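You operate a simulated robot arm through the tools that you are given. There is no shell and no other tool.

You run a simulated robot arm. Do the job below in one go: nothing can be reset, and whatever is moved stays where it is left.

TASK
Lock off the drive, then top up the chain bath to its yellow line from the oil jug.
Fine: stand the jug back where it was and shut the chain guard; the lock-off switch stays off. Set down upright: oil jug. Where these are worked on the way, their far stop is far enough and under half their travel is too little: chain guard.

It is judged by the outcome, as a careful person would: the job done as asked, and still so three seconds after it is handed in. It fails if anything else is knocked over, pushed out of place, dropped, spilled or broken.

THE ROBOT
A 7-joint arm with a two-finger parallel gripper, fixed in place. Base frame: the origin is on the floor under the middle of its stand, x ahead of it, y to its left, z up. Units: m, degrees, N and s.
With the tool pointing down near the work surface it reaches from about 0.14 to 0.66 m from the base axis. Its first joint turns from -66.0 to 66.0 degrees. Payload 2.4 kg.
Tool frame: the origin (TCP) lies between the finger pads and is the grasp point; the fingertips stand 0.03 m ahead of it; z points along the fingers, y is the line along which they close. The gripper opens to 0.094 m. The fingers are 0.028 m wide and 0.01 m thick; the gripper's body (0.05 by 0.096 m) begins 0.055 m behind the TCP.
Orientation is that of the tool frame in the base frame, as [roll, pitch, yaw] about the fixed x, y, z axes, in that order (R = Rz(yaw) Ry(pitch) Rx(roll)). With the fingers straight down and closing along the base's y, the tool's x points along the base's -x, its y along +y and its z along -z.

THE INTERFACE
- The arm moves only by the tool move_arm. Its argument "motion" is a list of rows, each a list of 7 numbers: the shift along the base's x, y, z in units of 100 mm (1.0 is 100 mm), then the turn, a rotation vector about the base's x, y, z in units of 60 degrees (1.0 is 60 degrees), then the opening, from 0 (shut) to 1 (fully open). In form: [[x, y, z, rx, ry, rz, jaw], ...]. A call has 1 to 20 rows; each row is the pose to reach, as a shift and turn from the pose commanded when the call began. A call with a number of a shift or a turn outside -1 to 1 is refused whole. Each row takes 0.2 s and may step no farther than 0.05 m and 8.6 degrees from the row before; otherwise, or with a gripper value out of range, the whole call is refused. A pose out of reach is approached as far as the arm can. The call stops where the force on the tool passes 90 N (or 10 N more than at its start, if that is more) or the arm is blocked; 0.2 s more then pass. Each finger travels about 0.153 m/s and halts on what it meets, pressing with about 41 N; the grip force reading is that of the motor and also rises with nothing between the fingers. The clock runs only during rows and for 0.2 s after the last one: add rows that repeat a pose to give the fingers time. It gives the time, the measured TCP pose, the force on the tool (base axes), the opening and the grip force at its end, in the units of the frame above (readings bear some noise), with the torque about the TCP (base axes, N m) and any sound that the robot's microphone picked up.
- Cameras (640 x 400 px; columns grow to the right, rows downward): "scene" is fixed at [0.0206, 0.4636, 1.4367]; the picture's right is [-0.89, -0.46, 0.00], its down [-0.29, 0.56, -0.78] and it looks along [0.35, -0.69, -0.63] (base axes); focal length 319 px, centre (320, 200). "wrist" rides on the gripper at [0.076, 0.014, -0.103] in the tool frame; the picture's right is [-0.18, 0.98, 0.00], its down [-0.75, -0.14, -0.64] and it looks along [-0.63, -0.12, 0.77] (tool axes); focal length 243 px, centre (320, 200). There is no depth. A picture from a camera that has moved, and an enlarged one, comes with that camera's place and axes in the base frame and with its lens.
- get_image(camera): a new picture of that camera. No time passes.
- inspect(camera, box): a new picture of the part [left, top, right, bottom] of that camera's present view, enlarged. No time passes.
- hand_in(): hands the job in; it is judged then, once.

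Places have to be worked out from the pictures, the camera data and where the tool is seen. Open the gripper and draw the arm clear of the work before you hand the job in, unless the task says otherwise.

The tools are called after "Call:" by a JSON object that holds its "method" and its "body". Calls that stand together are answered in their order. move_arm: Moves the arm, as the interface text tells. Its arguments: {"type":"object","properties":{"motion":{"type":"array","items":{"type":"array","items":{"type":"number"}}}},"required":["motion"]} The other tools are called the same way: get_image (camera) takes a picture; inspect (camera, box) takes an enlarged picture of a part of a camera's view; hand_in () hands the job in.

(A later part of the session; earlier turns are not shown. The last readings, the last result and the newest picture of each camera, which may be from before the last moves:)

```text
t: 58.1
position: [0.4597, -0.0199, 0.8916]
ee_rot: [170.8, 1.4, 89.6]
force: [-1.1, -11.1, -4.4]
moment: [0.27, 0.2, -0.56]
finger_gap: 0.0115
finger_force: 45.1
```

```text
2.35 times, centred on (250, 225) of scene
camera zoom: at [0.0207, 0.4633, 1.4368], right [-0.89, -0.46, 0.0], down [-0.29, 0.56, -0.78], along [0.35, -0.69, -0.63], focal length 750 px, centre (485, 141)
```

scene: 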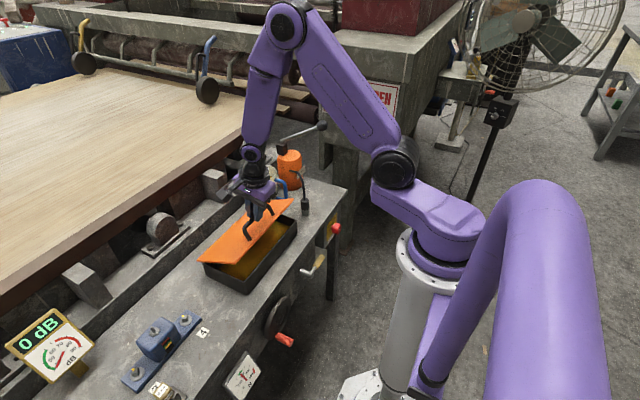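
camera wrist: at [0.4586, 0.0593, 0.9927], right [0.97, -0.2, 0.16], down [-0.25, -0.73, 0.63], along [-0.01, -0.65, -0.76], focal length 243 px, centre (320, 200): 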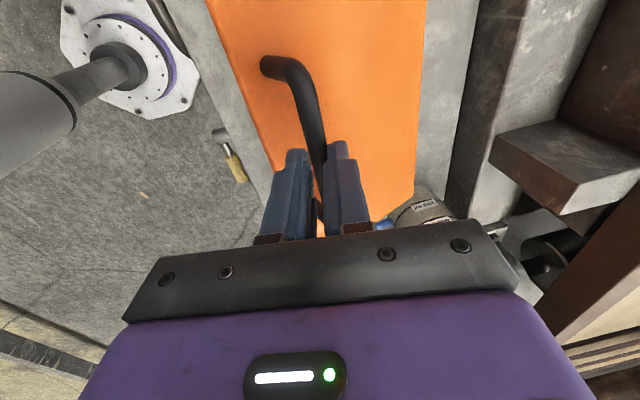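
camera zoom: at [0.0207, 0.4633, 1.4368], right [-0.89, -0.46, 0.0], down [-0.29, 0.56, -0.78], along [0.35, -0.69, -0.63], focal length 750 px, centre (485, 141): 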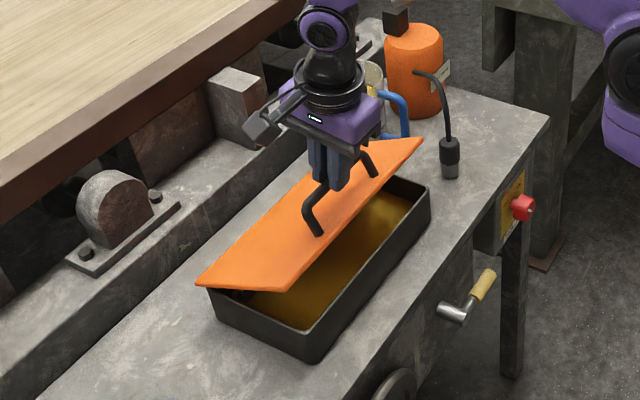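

The lid is held at ~28° with the bar near the fingertips. I'll test whether the arm can keep following the arc without rotating the tool (bar can pivot in the grip) with a small step.

Call:
{"method": "move_arm", "body": {"motion": [[0.06, 0, 0.03, 0, 0, 0, 0], [0.12, 0, 0.06, 0, 0, 0, 0], [0.12, 0, 0.06, 0, 0, 0, 0]]}}

Call:
{"method": "inspect", "body": {"camera": "scene", "box": [180, 140, 320, 310]}}

```text
t: 58.9
position: [0.4627, -0.0199, 0.8937]
ee_rot: [170.9, 1.8, 89.6]
force: [-19.0, -4.8, 13.2]
moment: [0.32, 0.55, -0.55]
finger_gap: 0.0117
finger_force: 45.4
out of reach, approached as far as the arm can: row 2, 3
```

```text
2.35 times, centred on (250, 225) of scene
camera zoom: at [0.0199, 0.4635, 1.4368], right [-0.89, -0.46, 0.0], down [-0.29, 0.56, -0.78], along [0.36, -0.69, -0.63], focal length 750 px, centre (485, 141)
```

zoom: 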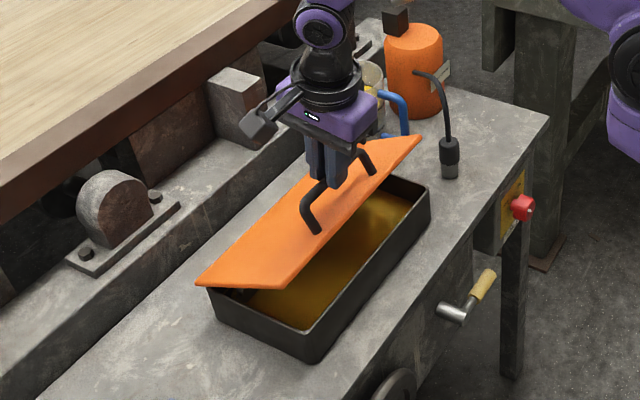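

Still blocked, so this wrist orientation is at a joint limit here. I'll lower the lid back to closed along the same arc and use a different approach.

Call:
{"method": "move_arm", "body": {"motion": [[-0.06, 0, -0.06, 0, -0.05, 0, 0], [-0.127, 0, -0.118, 0, -0.1, 0, 0], [-0.185, 0, -0.183, 0, -0.15, 0, 0], [-0.242, 0, -0.249, 0, -0.2, 0, 0], [-0.295, 0, -0.32, 0, -0.25, 0, 0], [-0.343, 0, -0.391, 0, -0.3, 0, 0], [-0.385, 0, -0.467, 0, -0.35, 0, 0], [-0.427, 0, -0.543, 0, -0.4, 0, 0], [-0.46, 0, -0.61, 0, -0.44, 0, 0], [-0.475, 0, -0.649, 0, -0.467, 0, 0], [-0.475, 0, -0.649, 0, -0.467, 0, 0]]}}

Call:
{"method": "get_image", "body": {"camera": "wrist"}}

Call:
{"method": "inspect", "body": {"camera": "scene", "box": [180, 140, 320, 310]}}

```text
t: 61.3
position: [0.4168, -0.026, 0.829]
ee_rot: [142.8, 1.3, 87.9]
force: [-1.1, -42.7, 6.4]
moment: [-1.5, -0.16, 0.1]
finger_gap: 0.0121
finger_force: 45.2
out of reach, approached as far as the arm can: row 1, 2, 4, 5
```

```text
taken
camera wrist: at [0.3681, 0.0539, 0.9176], right [0.78, -0.2, 0.6], down [-0.53, -0.73, 0.44], along [0.34, -0.66, -0.67], focal length 243 px, centre (320, 200)
```

wrist: 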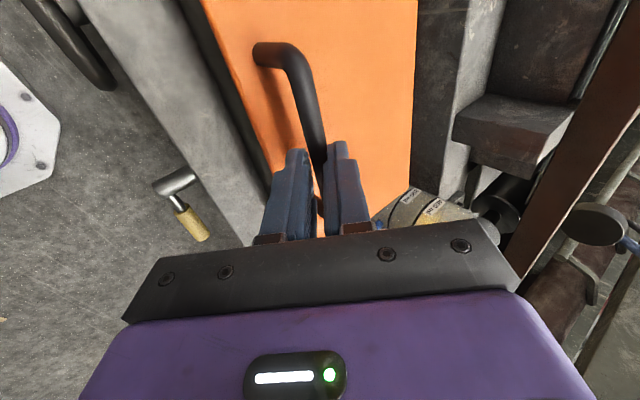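

```text
2.35 times, centred on (250, 225) of scene
camera zoom: at [0.0205, 0.4626, 1.437], right [-0.89, -0.46, 0.0], down [-0.29, 0.56, -0.78], along [0.35, -0.69, -0.63], focal length 750 px, centre (485, 141)
```

zoom: 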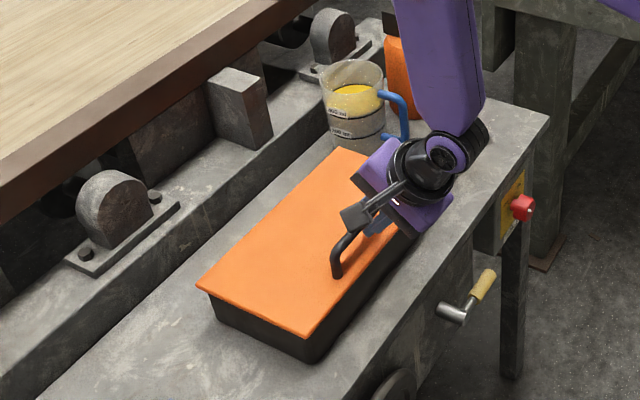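

The lid is closed again. I'll open the jaws to 30 mm (as at the approach) and back out along the tool axis.

Call:
{"method": "move_arm", "body": {"motion": [[0, 0, 0, 0, 0, 0, 0.28], [0, 0, 0, 0, 0, 0, 0.28]]}}

Call:
{"method": "move_arm", "body": {"motion": [[-0.09, 0, 0.1, 0, 0, 0, 0.28], [-0.25, 0, 0.3, 0, 0, 0, 0.28], [-0.42, 0, 0.5, 0, 0, 0, 0.28], [-0.45, 0, 0.8, 0, 0, 0, 0.5], [-0.45, 0, 0.8, 0, 0, 0, 0.5]]}}

Call:
{"method": "get_image", "body": {"camera": "wrist"}}

Call:
{"method": "get_image", "body": {"camera": "scene"}}

```text
t: 61.9
position: [0.4165, -0.0176, 0.8285]
ee_rot: [142.7, 1.1, 89.2]
force: [-0.7, -0.5, -0.1]
moment: [-0.04, 0.0, 0.0]
finger_gap: 0.0259
finger_force: 0.1
```

```text
t: 63.1
position: [0.3715, -0.0193, 0.9086]
ee_rot: [142.7, 1.1, 89.0]
force: [0.4, 0.1, 0.6]
moment: [-0.03, 0.01, 0.01]
finger_gap: 0.0467
finger_force: 0.1
```

```text
taken
camera wrist: at [0.3221, 0.0597, 0.9988], right [0.78, -0.19, 0.6], down [-0.51, -0.74, 0.44], along [0.36, -0.65, -0.67], focal length 243 px, centre (320, 200)
```

wrist: 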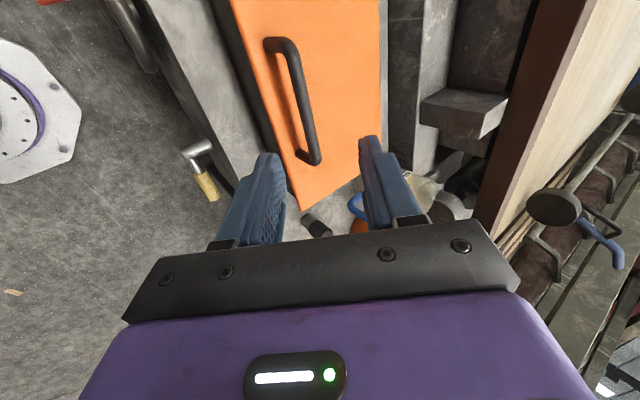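

```text
taken
```

scene: 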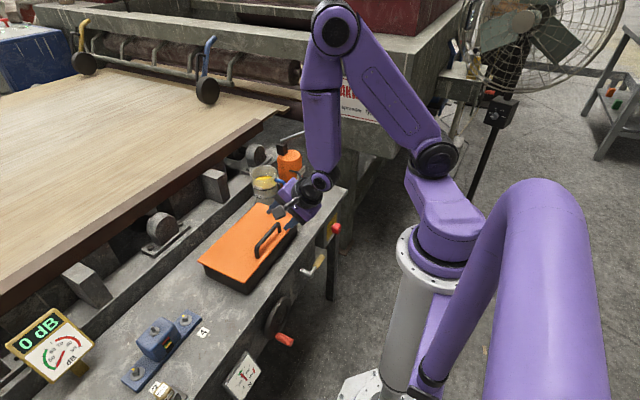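

Free again. In free space above the lid, I'll test whether the arm can reach a vertical tool at x ≈ 0.47–0.5 with this yaw, to find a workable configuration.

Call:
{"method": "move_arm", "body": {"motion": [[0.1, 0, 0.2, 0, 0.1, 0, 0.5], [0.25, 0, 0.35, 0, 0.2, 0, 0.5], [0.4, 0, 0.5, 0, 0.3, 0, 0.5], [0.55, 0, 0.55, 0, 0.4, 0, 0.5], [0.7, 0, 0.6, 0, 0.5, 0, 0.5], [0.85, 0, 0.6, 0, 0.6, 0, 0.5], [1.0, 0, 0.6, 0, 0.62, 0, 0.5], [1.0, 0, 0.6, 0, 0.62, 0, 0.5]]}}

Call:
{"method": "get_image", "body": {"camera": "scene"}}

```text
t: 64.9
position: [0.4712, -0.0201, 0.9701]
ee_rot: [179.8, 1.5, 89.8]
force: [0.7, 0.4, -0.3]
moment: [-0.03, -0.01, 0.01]
finger_gap: 0.0469
finger_force: 0.0
out of reach, approached as far as the arm can: row 3, 4, 5
```

```text
taken
```

scene: 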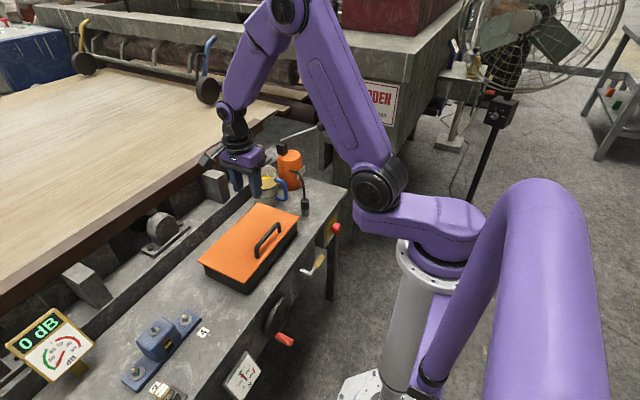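

It can reach a vertical tool there; only the in-between tilts are troublesome. With the tool kept vertical throughout (bar pivoting in the jaws), finger clearance to the lid is fine at all angles, so I'll grip the handle from straight above. Moving over the bar first.

Call:
{"method": "move_arm", "body": {"motion": [[-0.1, -0.02, -0.2, 0.012, 0, 0, 0.5], [-0.2, -0.05, -0.4, 0.025, 0, 0, 0.5], [-0.3, -0.07, -0.6, 0.025, 0, 0, 0.5], [-0.35, -0.07, -0.8, 0.025, 0, 0, 0.5], [-0.35, -0.07, -0.95, 0.025, 0, 0, 0.5], [-0.35, -0.07, -0.95, 0.025, 0, 0, 0.5]]}}

Call:
{"method": "get_image", "body": {"camera": "wrist"}}

```text
t: 66.3
position: [0.4362, -0.0263, 0.8743]
ee_rot: [179.9, 0.0, 89.8]
force: [-0.3, -0.5, 0.0]
moment: [0.01, 0.02, 0.0]
finger_gap: 0.047
finger_force: 0.0
```

```text
taken
camera wrist: at [0.4506, 0.0498, 0.9769], right [0.98, -0.19, 0.0], down [-0.14, -0.75, 0.64], along [-0.12, -0.63, -0.77], focal length 243 px, centre (320, 200)
```

wrist: 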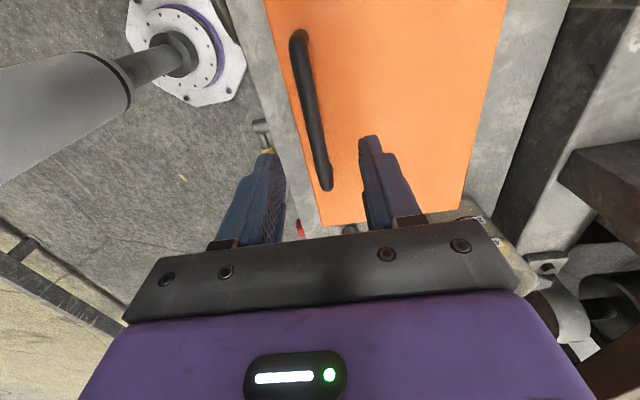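

Vertical and centred over the bar. Descend to TCP z ≈ 0.816 (tips ~17 mm above the lid).

Call:
{"method": "move_arm", "body": {"motion": [[0, 0, -0.2, 0, 0, 0, 0.5], [0, 0, -0.4, 0, 0, 0, 0.4], [0, 0, -0.58, 0, 0, 0, 0.35], [0, 0, -0.58, 0, 0, 0, 0.35]]}}

Call:
{"method": "get_image", "body": {"camera": "wrist"}}

```text
t: 67.3
position: [0.4376, -0.027, 0.8139]
ee_rot: [179.9, -0.1, 89.8]
force: [0.2, -0.3, -0.5]
moment: [0.0, -0.02, 0.01]
finger_gap: 0.0328
finger_force: 0.0
```

```text
taken
camera wrist: at [0.4507, 0.0498, 0.9184], right [0.98, -0.19, 0.0], down [-0.14, -0.75, 0.64], along [-0.12, -0.63, -0.77], focal length 243 px, centre (320, 200)
```

wrist: 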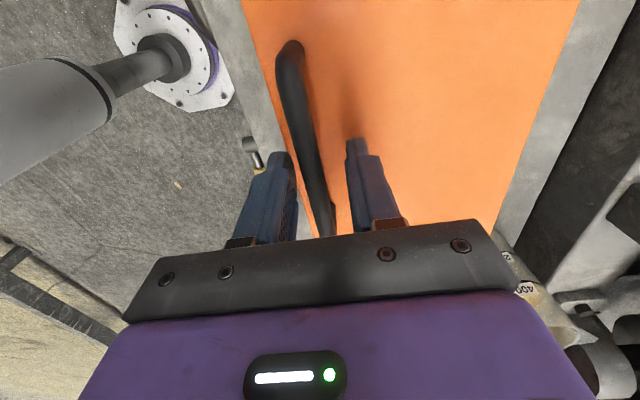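

Bar is between the fingers. Closing.

Call:
{"method": "move_arm", "body": {"motion": [[0, 0, 0, 0, 0, 0, 0.15], [0, 0, 0, 0, 0, 0, 0.0], [0, 0, 0, 0, 0, 0, 0.0]]}}

```text
t: 68.1
position: [0.4324, -0.0257, 0.8142]
ee_rot: [-179.6, -0.1, 89.8]
force: [-19.7, -2.7, 5.3]
moment: [-0.24, 0.2, 0.27]
finger_gap: 0.0118
finger_force: 45.1
```

Gripped; the bar is at x ≈ 0.4325. Now I'll lift along the hinge arc with the tool kept vertical, to 25° first.

Call:
{"method": "move_arm", "body": {"motion": [[-0.04, 0, 0.02, 0, 0, 0, 0], [-0.005, 0, 0.118, 0, 0, 0, 0], [0.04, 0, 0.232, 0, 0, 0, 0], [0.095, 0, 0.342, 0, 0, 0, 0], [0.159, 0, 0.446, 0, 0, 0, 0], [0.232, 0, 0.545, 0, 0, 0, 0], [0.232, 0, 0.545, 0, 0, 0, 0]]}}

Call:
{"method": "get_image", "body": {"camera": "wrist"}}

Call:
{"method": "inspect", "body": {"camera": "scene", "box": [180, 140, 320, 310]}}

```text
t: 69.7
position: [0.4599, -0.0259, 0.8696]
ee_rot: [179.8, 0.0, 89.8]
force: [1.9, -0.6, -5.8]
moment: [-0.02, 0.08, -0.22]
finger_gap: 0.0115
finger_force: 44.2
```

```text
taken
camera wrist: at [0.4748, 0.0499, 0.974], right [0.98, -0.19, 0.0], down [-0.15, -0.75, 0.64], along [-0.12, -0.63, -0.77], focal length 243 px, centre (320, 200)
```

wrist: 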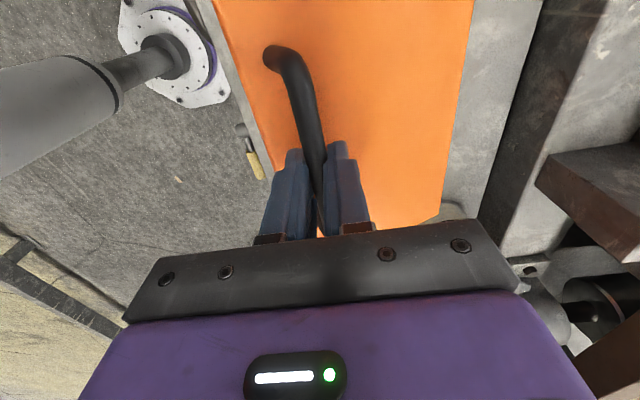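

```text
2.35 times, centred on (250, 225) of scene
camera zoom: at [0.0208, 0.4635, 1.4367], right [-0.89, -0.46, 0.0], down [-0.29, 0.56, -0.78], along [0.35, -0.69, -0.63], focal length 750 px, centre (485, 141)
```

zoom: 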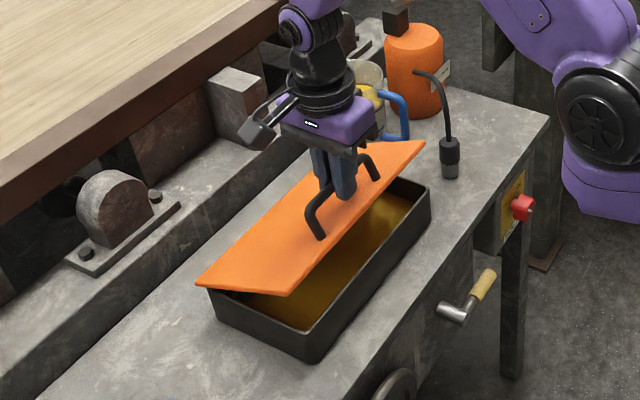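

Forces are low and the lid follows. Continue to 60°.

Call:
{"method": "move_arm", "body": {"motion": [[0.081, 0, 0.092, 0, 0, 0, 0], [0.17, 0, 0.177, 0, 0, 0, 0], [0.266, 0, 0.253, 0, 0, 0, 0], [0.368, 0, 0.321, 0, 0, 0, 0], [0.476, 0, 0.379, 0, 0, 0, 0], [0.589, 0, 0.428, 0, 0, 0, 0], [0.705, 0, 0.467, 0, 0, 0, 0], [0.705, 0, 0.467, 0, 0, 0, 0]]}}

Call:
{"method": "inspect", "body": {"camera": "scene", "box": [180, 120, 340, 310]}}

```text
t: 71.5
position: [0.529, -0.0268, 0.9188]
ee_rot: [179.6, 0.0, 89.8]
force: [-9.6, 4.2, 24.7]
moment: [-0.26, 0.18, -0.89]
finger_gap: 0.0117
finger_force: 45.6
```

```text
2.11 times, centred on (260, 215) of scene
camera zoom: at [0.0199, 0.4637, 1.4367], right [-0.89, -0.46, 0.0], down [-0.29, 0.56, -0.78], along [0.36, -0.69, -0.63], focal length 671 px, centre (446, 168)
```

zoom: 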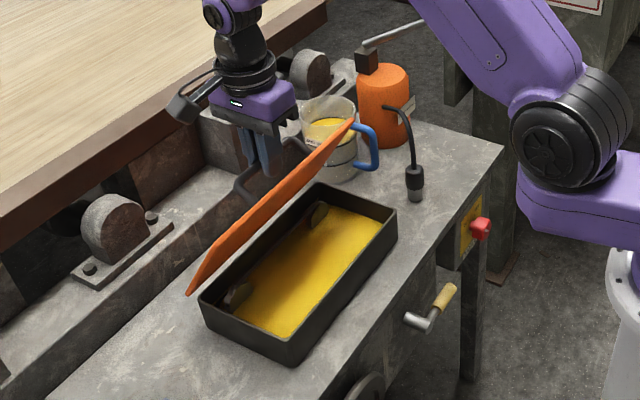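

The lid is at ~53° (a fit of the measured positions puts the hinge at x ≈ 0.588), and I see the yellow oil bath. The tool presses slightly low, so I'll correct the arc and continue ~20° more.

Call:
{"method": "move_arm", "body": {"motion": [[-0.01, 0, 0.03, 0, 0, 0, 0], [0.045, 0, 0.055, 0, 0, 0, 0], [0.113, 0, 0.077, 0, 0, 0, 0], [0.18, 0, 0.096, 0, 0, 0, 0], [0.25, 0, 0.112, 0, 0, 0, 0], [0.32, 0, 0.124, 0, 0, 0, 0], [0.388, 0, 0.134, 0, 0, 0, 0], [0.388, 0, 0.134, 0, 0, 0, 0]]}}

Call:
{"method": "inspect", "body": {"camera": "scene", "box": [180, 120, 340, 310]}}

Call:
{"method": "get_image", "body": {"camera": "wrist"}}

```text
t: 73.3
position: [0.5662, -0.0264, 0.9283]
ee_rot: [-179.6, -0.1, 89.9]
force: [-1.0, 0.1, -39.8]
moment: [-0.17, 0.02, -1.01]
finger_gap: 0.0118
finger_force: 45.4
```

```text
2.11 times, centred on (260, 215) of scene
camera zoom: at [0.0214, 0.4636, 1.4367], right [-0.89, -0.46, 0.0], down [-0.29, 0.56, -0.78], along [0.35, -0.69, -0.63], focal length 671 px, centre (446, 168)
```

zoom: 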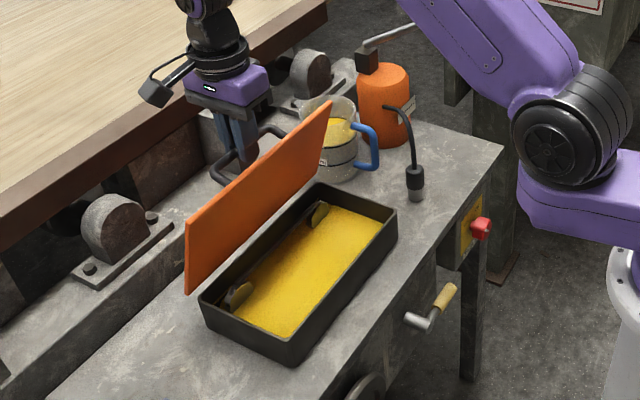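

```text
taken
camera wrist: at [0.5824, 0.0498, 1.0307], right [0.98, -0.19, -0.01], down [-0.14, -0.75, 0.64], along [-0.13, -0.63, -0.77], focal length 243 px, centre (320, 200)
```

wrist: 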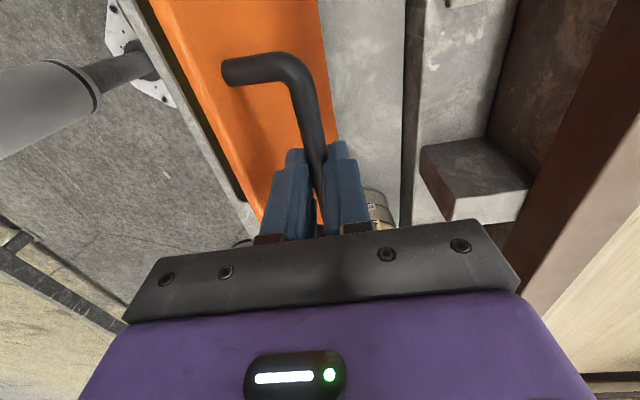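

Refitting the arc from measured points gives a centre of (0.587, 0.768) with radius 0.1615; the lid is at ~66°. I'll continue on this corrected arc to ~86°.

Call:
{"method": "move_arm", "body": {"motion": [[0.01, 0, -0.02, 0, 0, 0, 0], [0.06, 0, -0.016, 0, 0, 0, 0], [0.113, 0, -0.014, 0, 0, 0, 0], [0.183, 0, -0.012, 0, 0, 0, 0], [0.253, 0, -0.014, 0, 0, 0, 0], [0.323, 0, -0.019, 0, 0, 0, 0], [0.393, 0, -0.027, 0, 0, 0, 0], [0.463, 0, -0.038, 0, 0, 0, 0], [0.533, 0, -0.051, 0, 0, 0, 0], [0.533, 0, -0.051, 0, 0, 0, 0]]}}

Call:
{"method": "inspect", "body": {"camera": "scene", "box": [180, 120, 340, 310]}}

Call:
{"method": "get_image", "body": {"camera": "wrist"}}

```text
t: 75.5
position: [0.6206, -0.0268, 0.9231]
ee_rot: [-179.5, -0.1, 89.8]
force: [-11.4, -1.8, -25.0]
moment: [-0.55, 0.25, -1.02]
finger_gap: 0.0118
finger_force: 44.8
```

```text
2.11 times, centred on (260, 215) of scene
camera zoom: at [0.0209, 0.4635, 1.4367], right [-0.89, -0.46, 0.0], down [-0.29, 0.56, -0.78], along [0.35, -0.69, -0.63], focal length 671 px, centre (446, 168)
```

zoom: 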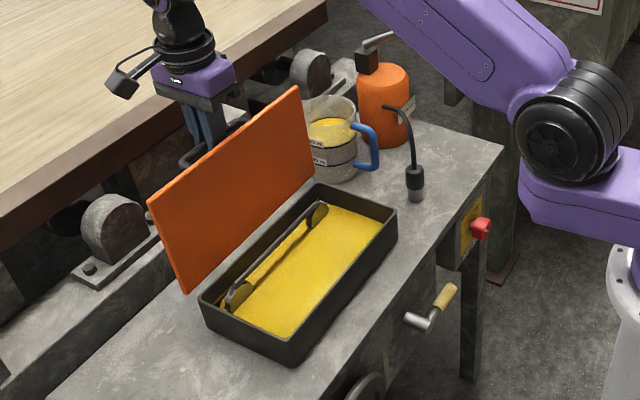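

```text
taken
camera wrist: at [0.6351, 0.0498, 1.0263], right [0.98, -0.19, -0.01], down [-0.14, -0.75, 0.64], along [-0.13, -0.63, -0.77], focal length 243 px, centre (320, 200)
```

wrist: 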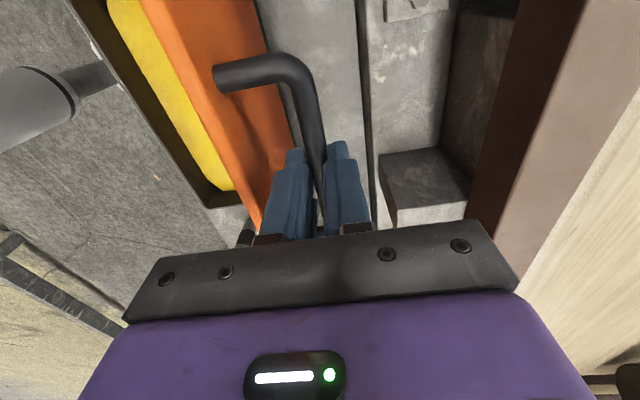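

The lid is now near vertical (~89°), with the open oil bath, chain and sprockets visible. I'll push on slowly toward its far stop and watch the force.

Call:
{"method": "move_arm", "body": {"motion": [[0.03, 0, -0.035, 0, 0, 0, 0], [0.08, 0, -0.052, 0, 0, 0, 0], [0.134, 0, -0.072, 0, 0, 0, 0], [0.195, 0, -0.098, 0, 0, 0, 0], [0.258, 0, -0.124, 0, 0, 0, 0], [0.258, 0, -0.124, 0, 0, 0, 0]]}}

Call:
{"method": "inspect", "body": {"camera": "scene", "box": [180, 120, 340, 310]}}

```text
t: 76.9
position: [0.6402, -0.0262, 0.914]
ee_rot: [-178.3, 0.0, 89.8]
force: [-63.3, 0.9, 45.5]
moment: [-0.24, 1.25, -0.87]
finger_gap: 0.0118
finger_force: 45.3
```

```text
2.11 times, centred on (260, 215) of scene
camera zoom: at [0.018, 0.4636, 1.4367], right [-0.89, -0.46, 0.0], down [-0.29, 0.56, -0.78], along [0.36, -0.69, -0.63], focal length 671 px, centre (446, 168)
```

zoom: 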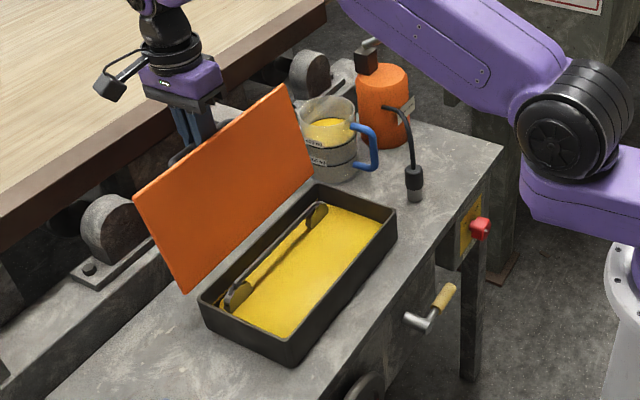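

The reaction (-63 N in x) says the far stop is reached, a few degrees past vertical. I'll ease off the load, then open the jaws slightly to see if the lid stays.

Call:
{"method": "move_arm", "body": {"motion": [[-0.03, 0, 0.02, 0, 0, 0, 0], [-0.06, 0, 0.02, 0, 0, 0, 0], [-0.06, 0, 0.02, 0, 0, 0, 0]]}}

```text
t: 77.7
position: [0.6384, -0.026, 0.9152]
ee_rot: [-179.3, -0.2, 89.8]
force: [-26.3, -0.9, 5.5]
moment: [0.01, 0.46, -1.05]
finger_gap: 0.0119
finger_force: 45.3
```

Load mostly gone. Now open the jaws to ~24 mm.

Call:
{"method": "move_arm", "body": {"motion": [[-0.015, 0, 0, 0, 0, 0, 0], [-0.015, 0, 0, 0, 0, 0, 0.25], [-0.015, 0, 0, 0, 0, 0, 0.25]]}}

Call:
{"method": "inspect", "body": {"camera": "scene", "box": [180, 120, 340, 310]}}

Call:
{"method": "get_image", "body": {"camera": "wrist"}}

```text
t: 78.5
position: [0.6397, -0.0263, 0.9156]
ee_rot: [179.8, 0.0, 89.9]
force: [0.8, 0.6, 0.8]
moment: [-0.01, -0.01, 0.02]
finger_gap: 0.0234
finger_force: 0.0
```

```text
2.11 times, centred on (260, 215) of scene
camera zoom: at [0.0206, 0.4636, 1.4367], right [-0.89, -0.46, 0.0], down [-0.29, 0.56, -0.78], along [0.35, -0.69, -0.63], focal length 671 px, centre (446, 168)
```

zoom: 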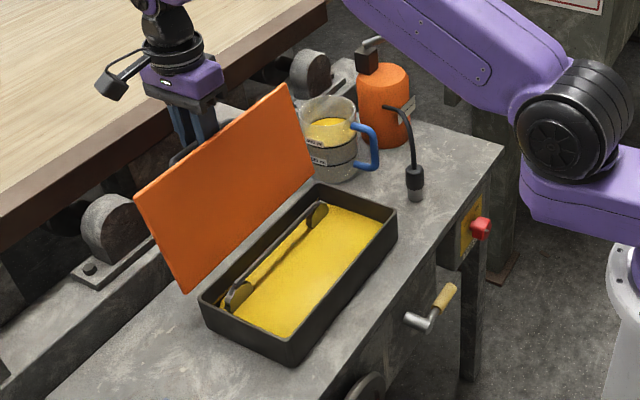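

```text
taken
camera wrist: at [0.6549, 0.05, 1.0185], right [0.98, -0.19, 0.0], down [-0.14, -0.75, 0.64], along [-0.12, -0.63, -0.77], focal length 243 px, centre (320, 200)
```

wrist: 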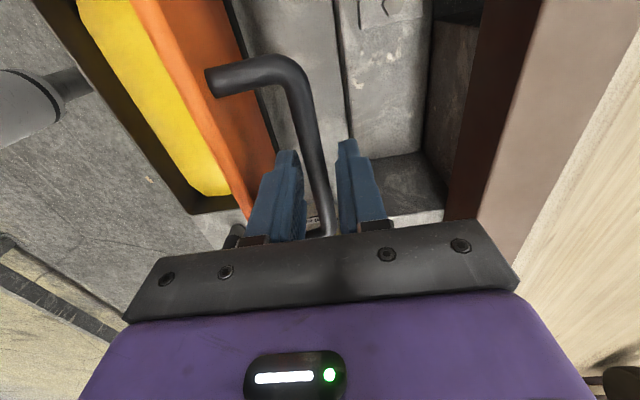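

Lid remains at the stop with zero force. I'll raise straight up out of the handle.

Call:
{"method": "move_arm", "body": {"motion": [[0, 0, 0.2, 0, 0, 0, 0.25], [0, 0, 0.5, 0, 0, 0, 0.25], [0, 0, 0.9, 0, 0, 0, 0.25], [0, 0, 0.9, 0, 0, 0, 0.25]]}}

Call:
{"method": "get_image", "body": {"camera": "scene"}}

Call:
{"method": "get_image", "body": {"camera": "wrist"}}

```text
t: 79.5
position: [0.6408, -0.0271, 1.0046]
ee_rot: [179.9, 0.0, 89.9]
force: [-0.5, 0.3, -0.6]
moment: [-0.03, 0.01, 0.0]
finger_gap: 0.0235
finger_force: 0.1
```

```text
taken
```

scene: 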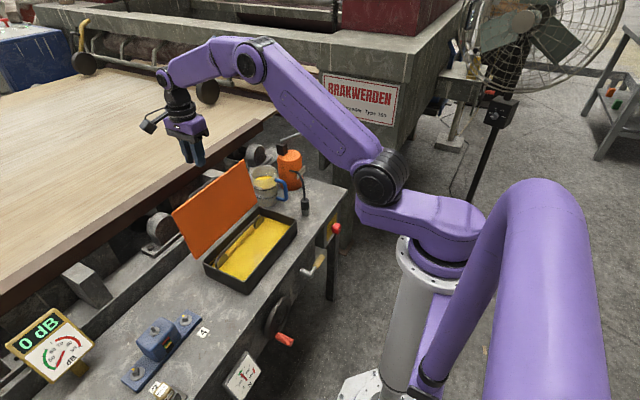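

```text
taken
camera wrist: at [0.6548, 0.0499, 1.1082], right [0.98, -0.19, 0.0], down [-0.14, -0.75, 0.64], along [-0.12, -0.63, -0.77], focal length 243 px, centre (320, 200)
```

wrist: 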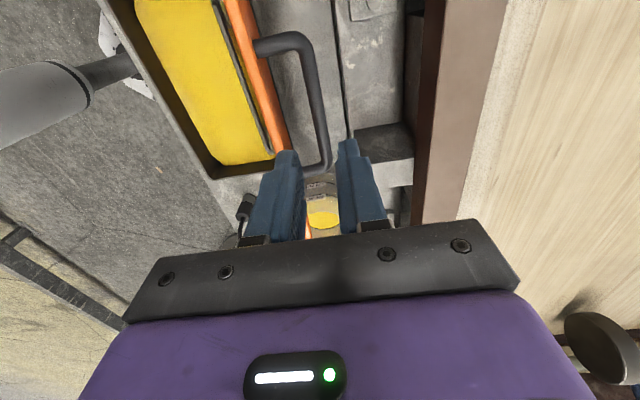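

The guard stays open on its own. I'll move back over the bath to look inside for the yellow line.

Call:
{"method": "move_arm", "body": {"motion": [[-0.3, 0, 0.2, 0, 0, 0, 0.5], [-0.65, 0, 0.3, 0, 0, 0, 0.8], [-1.0, 0, 0.3, 0, 0, 0, 1.0], [-1.0, 0, 0.3, 0, 0, 0, 1.0]]}}

Call:
{"method": "move_arm", "body": {"motion": [[-0.2, 0, 0, 0, 0, 0.13, 1.0], [-0.4, 0, 0, 0, 0, 0.26, 1.0], [-0.6, 0, 0, 0, 0, 0.39, 1.0], [-0.8, 0, 0, 0, 0, 0.52, 1.0], [-1.0, 0, 0, 0, 0, 0.65, 1.0], [-1.0, 0, 0, 0, 0, 0.78, 1.0], [-1.0, 0, 0, 0, 0, 0.9, 1.0], [-1.0, 0, 0, 0, 0, 1.0, 1.0]]}}

Call:
{"method": "get_image", "body": {"camera": "wrist"}}

Call:
{"method": "inspect", "body": {"camera": "scene", "box": [190, 190, 310, 300]}}

```text
t: 80.5
position: [0.5383, -0.0265, 1.0349]
ee_rot: [179.9, 0.0, 89.9]
force: [-0.7, 0.7, -0.2]
moment: [0.03, -0.02, 0.01]
finger_gap: 0.0938
finger_force: 0.1
```

```text
t: 82.3
position: [0.4404, -0.0256, 1.0349]
ee_rot: [179.9, 0.0, 150.1]
force: [0.4, 0.3, 0.3]
moment: [-0.02, -0.01, 0.0]
finger_gap: 0.0939
finger_force: 0.1
```

```text
taken
camera wrist: at [0.3811, 0.0238, 1.1382], right [0.65, 0.76, 0.0], down [0.58, -0.5, 0.64], along [0.49, -0.42, -0.77], focal length 243 px, centre (320, 200)
```

wrist: 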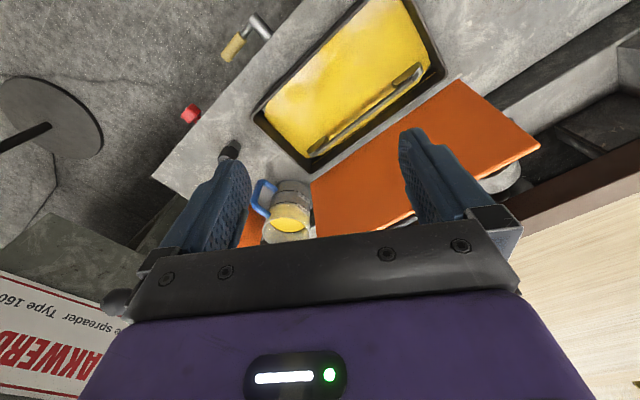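

```text
3.64 times, centred on (250, 245) of scene
camera zoom: at [0.0206, 0.4636, 1.4367], right [-0.89, -0.46, 0.0], down [-0.29, 0.56, -0.78], along [0.35, -0.69, -0.63], focal length 1159 px, centre (574, 36)
```

zoom: 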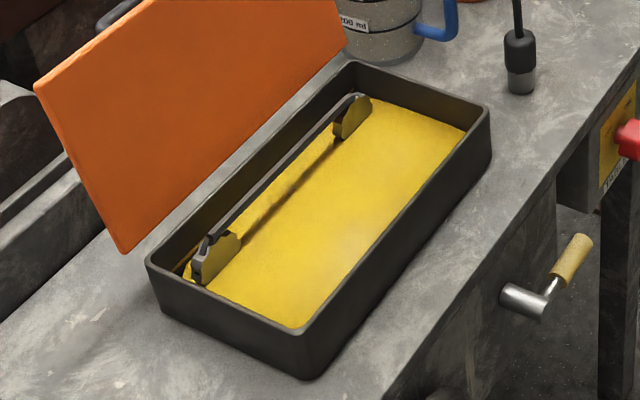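

The bath holds yellow oil; I'll zoom in to find the level line on the walls.

Call:
{"method": "inspect", "body": {"camera": "scene", "box": [255, 200, 305, 240]}}

Call:
{"method": "inspect", "body": {"camera": "scene", "box": [200, 235, 260, 295]}}

Call:
{"method": "inspect", "body": {"camera": "wrist", "box": [240, 0, 460, 180]}}

```text
10.00 times, centred on (280, 220) of scene
camera zoom: at [0.0206, 0.4636, 1.4367], right [-0.89, -0.46, 0.0], down [-0.29, 0.56, -0.78], along [0.35, -0.69, -0.63], focal length 3188 px, centre (720, 0)
```

zoom: 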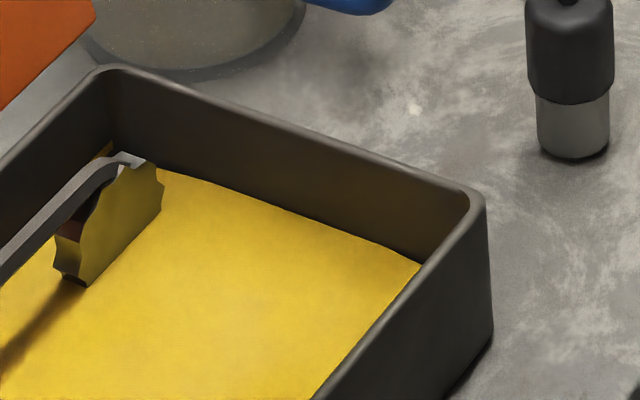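

```text
6.67 times, centred on (230, 265) of scene
camera zoom: at [0.0206, 0.4636, 1.4367], right [-0.89, -0.46, 0.0], down [-0.29, 0.56, -0.78], along [0.35, -0.69, -0.63], focal length 2126 px, centre (920, -233)
```

zoom: 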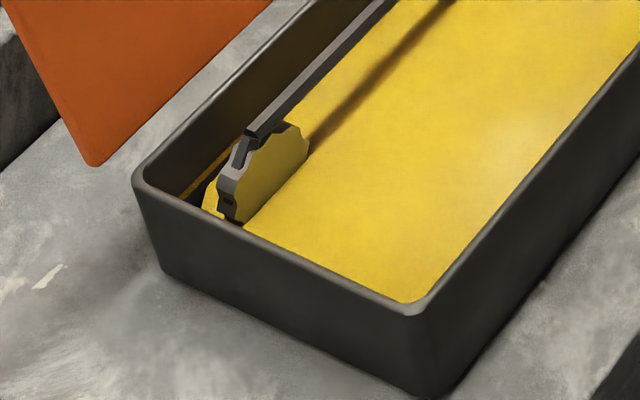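

```text
2.22 times, centred on (350, 90) of wrist
camera zoom: at [0.3811, 0.0238, 1.1382], right [0.65, 0.76, 0.0], down [0.58, -0.5, 0.64], along [0.49, -0.42, -0.77], focal length 539 px, centre (253, 444)
```

zoom: 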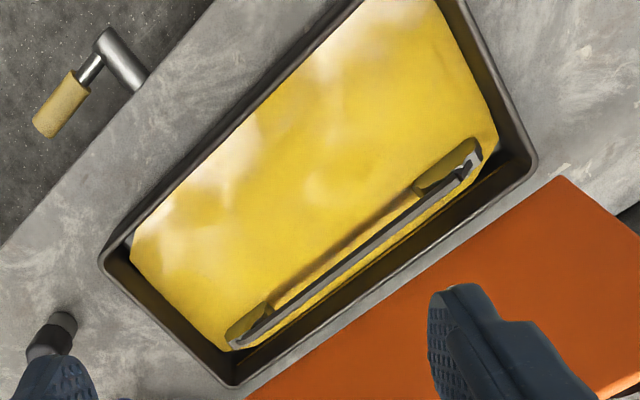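

I can make out a yellow stripe on the inner back wall, above the oil surface. Zooming on it.

Call:
{"method": "inspect", "body": {"camera": "scene", "box": [210, 235, 250, 265]}}

Call:
{"method": "inspect", "body": {"camera": "scene", "box": [250, 205, 280, 230]}}

```text
13.33 times, centred on (230, 250) of scene
camera zoom: at [0.0206, 0.4636, 1.4367], right [-0.89, -0.46, 0.0], down [-0.29, 0.56, -0.78], along [0.35, -0.69, -0.63], focal length 4251 px, centre (1520, -467)
```

zoom: 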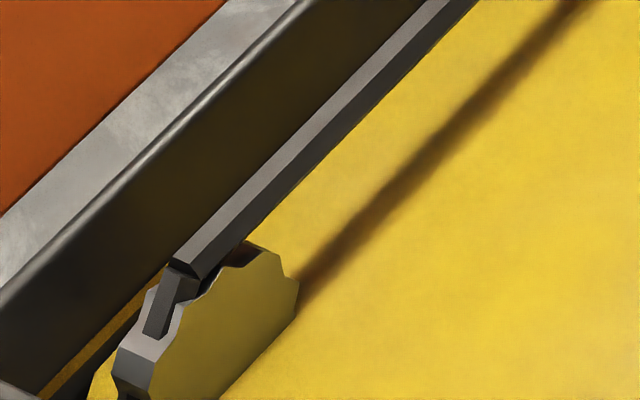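

```text
16.00 times, centred on (265, 218) of scene
camera zoom: at [0.0206, 0.4636, 1.4367], right [-0.89, -0.46, 0.0], down [-0.29, 0.56, -0.78], along [0.35, -0.69, -0.63], focal length 5101 px, centre (1200, -80)
```

zoom: 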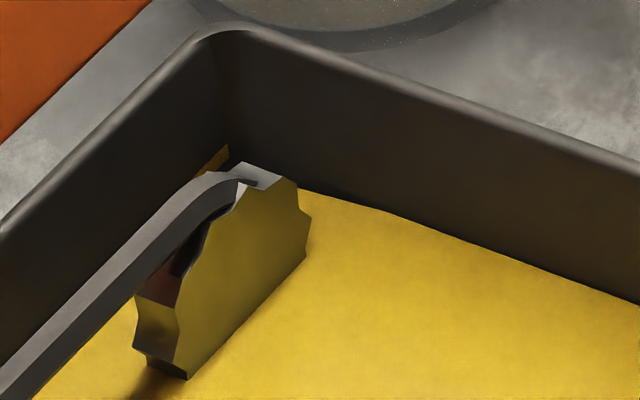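

There's the yellow line on the back wall (z ≈ 0.733) with oil now at about z ≈ 0.725, so roughly 8 mm (~300 ml) must be added. Now a closer look at the jug.

Call:
{"method": "inspect", "body": {"camera": "wrist", "box": [235, 160, 335, 250]}}

Call:
{"method": "inspect", "body": {"camera": "scene", "box": [240, 150, 300, 210]}}

```text
4.44 times, centred on (285, 205) of wrist
camera zoom: at [0.3811, 0.0238, 1.1382], right [0.65, 0.76, 0.0], down [0.58, -0.5, 0.64], along [0.49, -0.42, -0.77], focal length 1078 px, centre (476, 178)
```

zoom: 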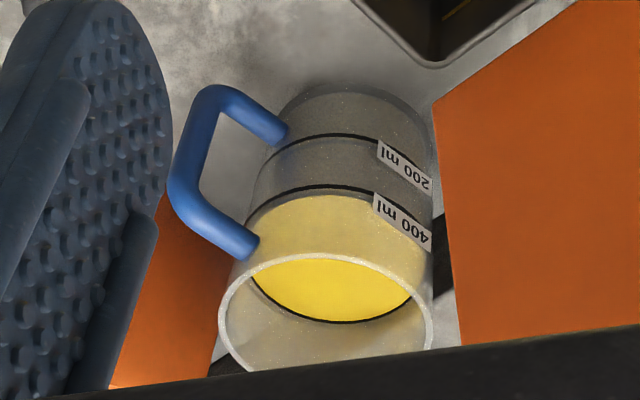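

```text
6.67 times, centred on (270, 180) of scene
camera zoom: at [0.0206, 0.4636, 1.4367], right [-0.89, -0.46, 0.0], down [-0.29, 0.56, -0.78], along [0.35, -0.69, -0.63], focal length 2126 px, centre (653, 333)
```

zoom: 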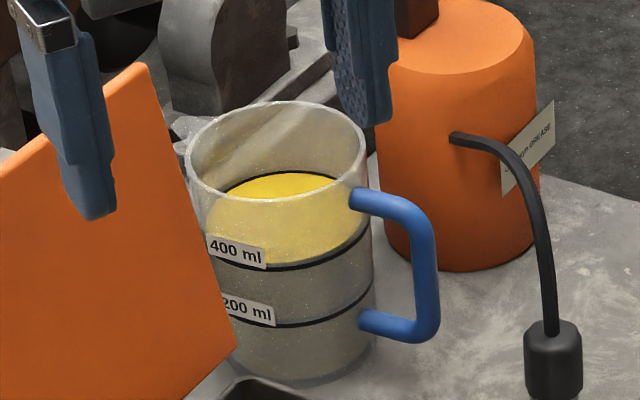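

The jug holds about 400 ml; it stands at about [0.584, -0.229], rim z ≈ 0.846, handle pointing (-0.79, -0.61) toward the pump hose, so I'll grip the handle from straight above. For pouring I'd turn it so its spout faces +y over the bath; before touching it I'll rehearse that wrist motion in free space, starting with the yaw.

Call:
{"method": "move_arm", "body": {"motion": [[0.05, -0.1, 0, 0, 0, 0.13, 1.0], [0.1, -0.2, 0, 0, 0, 0.26, 1.0], [0.15, -0.3, 0, 0, 0, 0.39, 1.0], [0.2, -0.4, 0, 0, 0, 0.52, 1.0], [0.3, -0.5, 0, 0, 0, 0.65, 1.0], [0.4, -0.6, 0, 0, 0, 0.78, 1.0], [0.5, -0.7, 0, 0, 0, 0.9, 1.0], [0.5, -0.8, 0, 0, 0, 1.0, 1.0], [0.5, -0.8, 0, 0, 0, 1.0, 1.0]]}}

Call:
{"method": "move_arm", "body": {"motion": [[0, 0, 0, 0, 0, 0.13, 1.0], [0, 0, 0, 0, 0, 0.26, 1.0], [0, 0, 0, 0, 0, 0.39, 1.0], [0, 0, 0, 0, 0, 0.52, 1.0], [0, 0, 0, 0, 0, 0.65, 1.0], [0, 0, 0, 0, 0, 0.78, 1.0], [0, 0, 0, 0, 0, 0.9, 1.0], [0, 0, 0, 0, 0, 1.0, 1.0], [0, 0, 0, 0, 0, 1.0, 1.0]]}}

Call:
{"method": "get_image", "body": {"camera": "wrist"}}

Call:
{"method": "get_image", "body": {"camera": "scene"}}

```text
t: 84.3
position: [0.4893, -0.1077, 1.0343]
ee_rot: [179.8, 0.0, -150.0]
force: [0.0, -0.1, -0.2]
moment: [-0.02, -0.01, 0.0]
finger_gap: 0.0941
finger_force: 0.1
```

```text
t: 86.3
position: [0.4909, -0.1061, 1.0361]
ee_rot: [179.8, 0.0, -90.0]
force: [0.6, -0.1, -0.7]
moment: [0.0, -0.01, -0.03]
finger_gap: 0.0938
finger_force: 0.1
```

```text
taken
camera wrist: at [0.4765, -0.1826, 1.1382], right [-0.98, 0.18, 0.0], down [0.14, 0.75, 0.64], along [0.12, 0.63, -0.77], focal length 243 px, centre (320, 200)
```

wrist: 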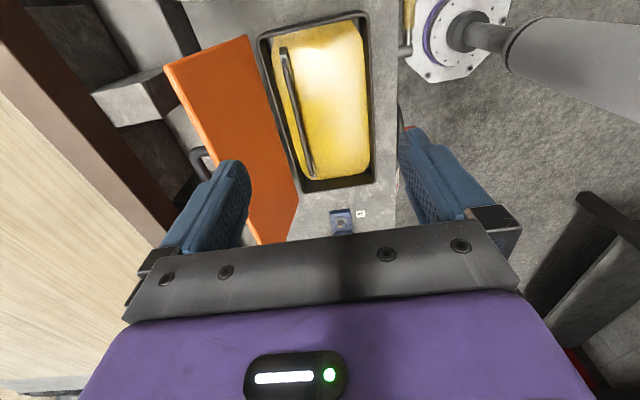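

```text
taken
```

scene: 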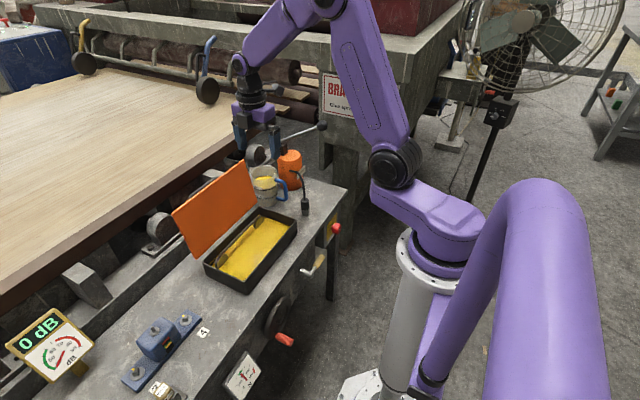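

Yaw of -90° is fine. Now rehearse the tipping: rotate about -x by 60° at this height (wrist swings toward +y).

Call:
{"method": "move_arm", "body": {"motion": [[0, 0, 0, -0.13, 0, 0, 1.0], [0, 0, 0, -0.26, 0, 0, 1.0], [0, 0, 0, -0.39, 0, 0, 1.0], [0, 0, 0, -0.52, 0, 0, 1.0], [0, 0, 0, -0.65, 0, 0, 1.0], [0, 0, 0, -0.78, 0, 0, 1.0], [0, 0, 0, -0.9, 0, 0, 1.0], [0, 0, 0, -1.0, 0, 0, 1.0], [0, 0, 0, -1.0, 0, 0, 1.0]]}}

Call:
{"method": "get_image", "body": {"camera": "scene"}}

Call:
{"method": "get_image", "body": {"camera": "wrist"}}

```text
t: 88.3
position: [0.4896, -0.106, 1.0355]
ee_rot: [-179.8, -60.1, -90.3]
force: [0.0, 0.0, -0.1]
moment: [0.01, 0.03, -0.02]
finger_gap: 0.094
finger_force: 0.1
```

```text
taken
```

scene: 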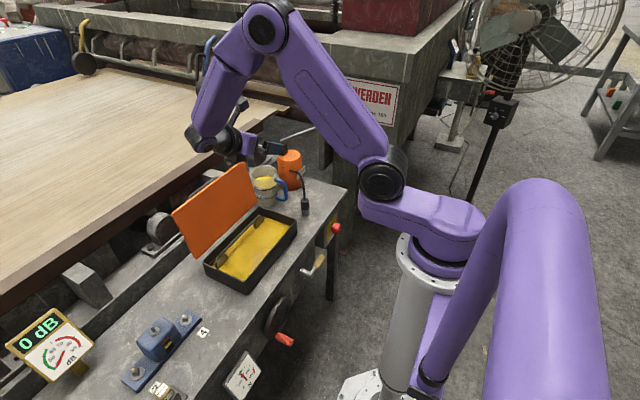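

```text
taken
camera wrist: at [0.4762, -0.0555, 1.1527], right [-0.98, 0.09, -0.16], down [0.14, 0.93, -0.33], along [0.12, -0.35, -0.93], focal length 243 px, centre (320, 200)
```

wrist: 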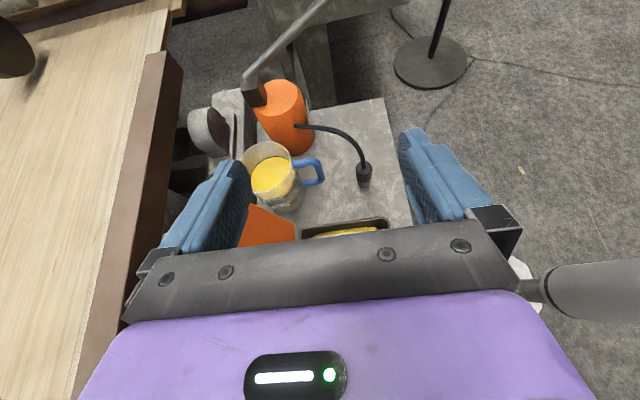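

Works with no reach problems, and this gives a good view of the jug from above. Zooming for accurate handle/spout geometry.

Call:
{"method": "inspect", "body": {"camera": "wrist", "box": [230, 60, 390, 230]}}

Call:
{"method": "inspect", "body": {"camera": "wrist", "box": [235, 130, 335, 220]}}

```text
2.35 times, centred on (310, 145) of wrist
camera zoom: at [0.4762, -0.0555, 1.1527], right [-0.98, 0.09, -0.16], down [0.14, 0.93, -0.33], along [0.12, -0.35, -0.93], focal length 571 px, centre (344, 329)
```

zoom: 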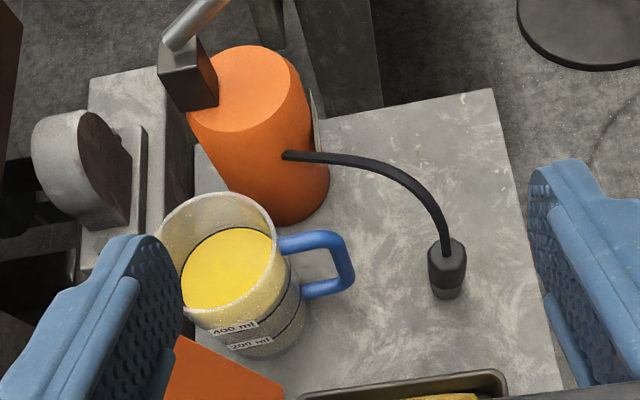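

```text
4.44 times, centred on (285, 175) of wrist
camera zoom: at [0.4762, -0.0555, 1.1527], right [-0.98, 0.09, -0.16], down [0.14, 0.93, -0.33], along [0.12, -0.35, -0.93], focal length 1078 px, centre (476, 311)
```

zoom: 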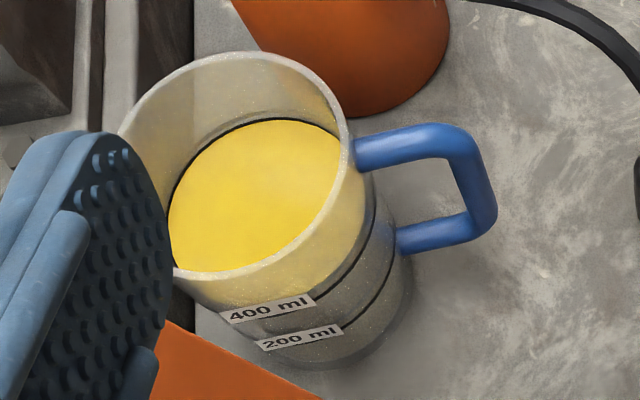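

This view corrects my jug estimate: base centre ≈ [0.601, -0.247], rim z ≈ 0.828, handle bar at ≈ [0.518, -0.250], z 0.74–0.816, pointing straight at -x; so the spout should face +x. Let me verify the spout on the rim.

Call:
{"method": "inspect", "body": {"camera": "scene", "box": [245, 155, 285, 185]}}

Call:
{"method": "inspect", "body": {"camera": "wrist", "box": [210, 120, 290, 180]}}

```text
13.33 times, centred on (265, 170) of scene
camera zoom: at [0.0206, 0.4636, 1.4367], right [-0.89, -0.46, 0.0], down [-0.29, 0.56, -0.78], along [0.35, -0.69, -0.63], focal length 4251 px, centre (1053, 600)
```

zoom: 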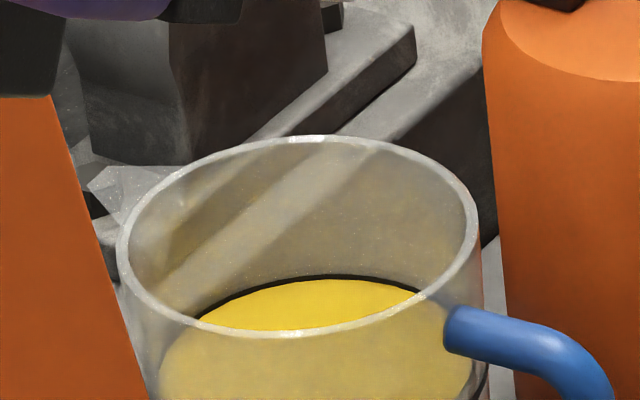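

```text
6.67 times, centred on (250, 150) of wrist
camera zoom: at [0.4762, -0.0555, 1.1527], right [-0.98, 0.09, -0.16], down [0.14, 0.93, -0.33], along [0.12, -0.35, -0.93], focal length 1618 px, centre (787, 533)
```

zoom: 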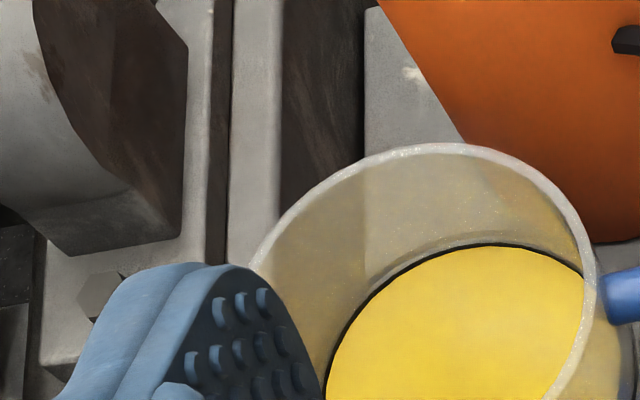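

The spout is visible at the rim's +x side. Let me also check that a 75° tip is reachable at the real pouring position before going for the jug.

Call:
{"method": "move_arm", "body": {"motion": [[0, -0.1, -0.3, -0.1, 0, 0, 0.6], [0, -0.2, -0.6, -0.2, 0, 0, 0.6], [0, -0.3, -0.9, -0.3, 0, 0, 0.6], [0, -0.3, -0.9, -0.3, 0, 0, 0.6]]}}

Call:
{"method": "get_image", "body": {"camera": "wrist"}}

```text
t: 89.3
position: [0.4903, -0.1366, 0.9455]
ee_rot: [-179.2, -78.1, -90.9]
force: [-0.2, 0.6, 0.4]
moment: [-0.03, 0.0, 0.03]
finger_gap: 0.0563
finger_force: 0.1
```

```text
taken
camera wrist: at [0.4754, -0.0521, 1.0409], right [-0.98, 0.04, -0.18], down [0.14, 0.78, -0.6], along [0.12, -0.62, -0.78], focal length 243 px, centre (320, 200)
```

wrist: 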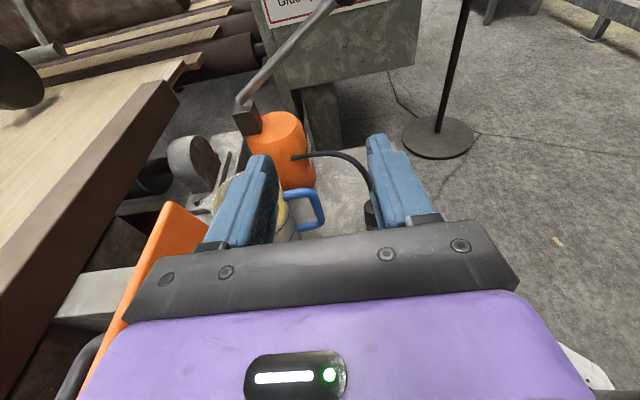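

Fully reachable. Now I'll return to a vertical tool (two steps), then yaw back to 180° for the handle grip.

Call:
{"method": "move_arm", "body": {"motion": [[0, 0.05, 0.2, 0.13, 0, 0, 0.6], [0, 0.1, 0.4, 0.26, 0, 0, 0.6], [0, 0.15, 0.6, 0.39, 0, 0, 0.6], [0, 0.2, 0.8, 0.52, 0, 0, 0.6], [0, 0.25, 0.9, 0.65, 0, 0, 0.6], [0, 0.3, 0.9, 0.78, 0, 0, 0.6], [0, 0.3, 0.9, 0.91, 0, 0, 0.6], [0, 0.3, 0.9, 1.0, 0, 0, 0.6]]}}

Call:
{"method": "move_arm", "body": {"motion": [[0, 0, 0, 0.13, 0, 0, 0.6], [0, 0, 0, 0.26, 0, 0, 0.6], [0, 0, 0, 0.3, 0, 0, 0.6], [0, 0, 0, 0.3, 0, 0, 0.6]]}}

Call:
{"method": "move_arm", "body": {"motion": [[0, -0.1, 0, 0, 0, -0.13, 0.6], [0, -0.2, 0, 0, 0, -0.26, 0.6], [0, -0.3, 0, 0, 0, -0.39, 0.6], [0, -0.4, 0, 0, 0, -0.52, 0.6], [0, -0.5, 0, 0, 0, -0.65, 0.6], [0, -0.6, 0, 0, 0, -0.78, 0.6], [0, -0.7, 0, 0, 0, -0.9, 0.6], [0, -0.7, 0, 0, 0, -1.0, 0.6], [0, -0.7, 0, 0, 0, -1.0, 0.6]]}}

```text
t: 91.1
position: [0.4904, -0.1061, 1.0339]
ee_rot: [-179.9, -17.9, -90.1]
force: [-0.8, -0.2, 0.4]
moment: [0.03, 0.03, 0.0]
finger_gap: 0.0566
finger_force: 0.0
```

```text
t: 92.1
position: [0.4895, -0.1064, 1.035]
ee_rot: [180.0, 0.0, -90.2]
force: [0.6, 0.0, 0.6]
moment: [-0.01, 0.02, 0.0]
finger_gap: 0.0565
finger_force: 0.0
```

```text
t: 94.1
position: [0.4906, -0.1765, 1.0353]
ee_rot: [180.0, -0.1, -150.2]
force: [0.4, 0.0, 0.6]
moment: [0.0, -0.02, 0.0]
finger_gap: 0.0565
finger_force: 0.1
```

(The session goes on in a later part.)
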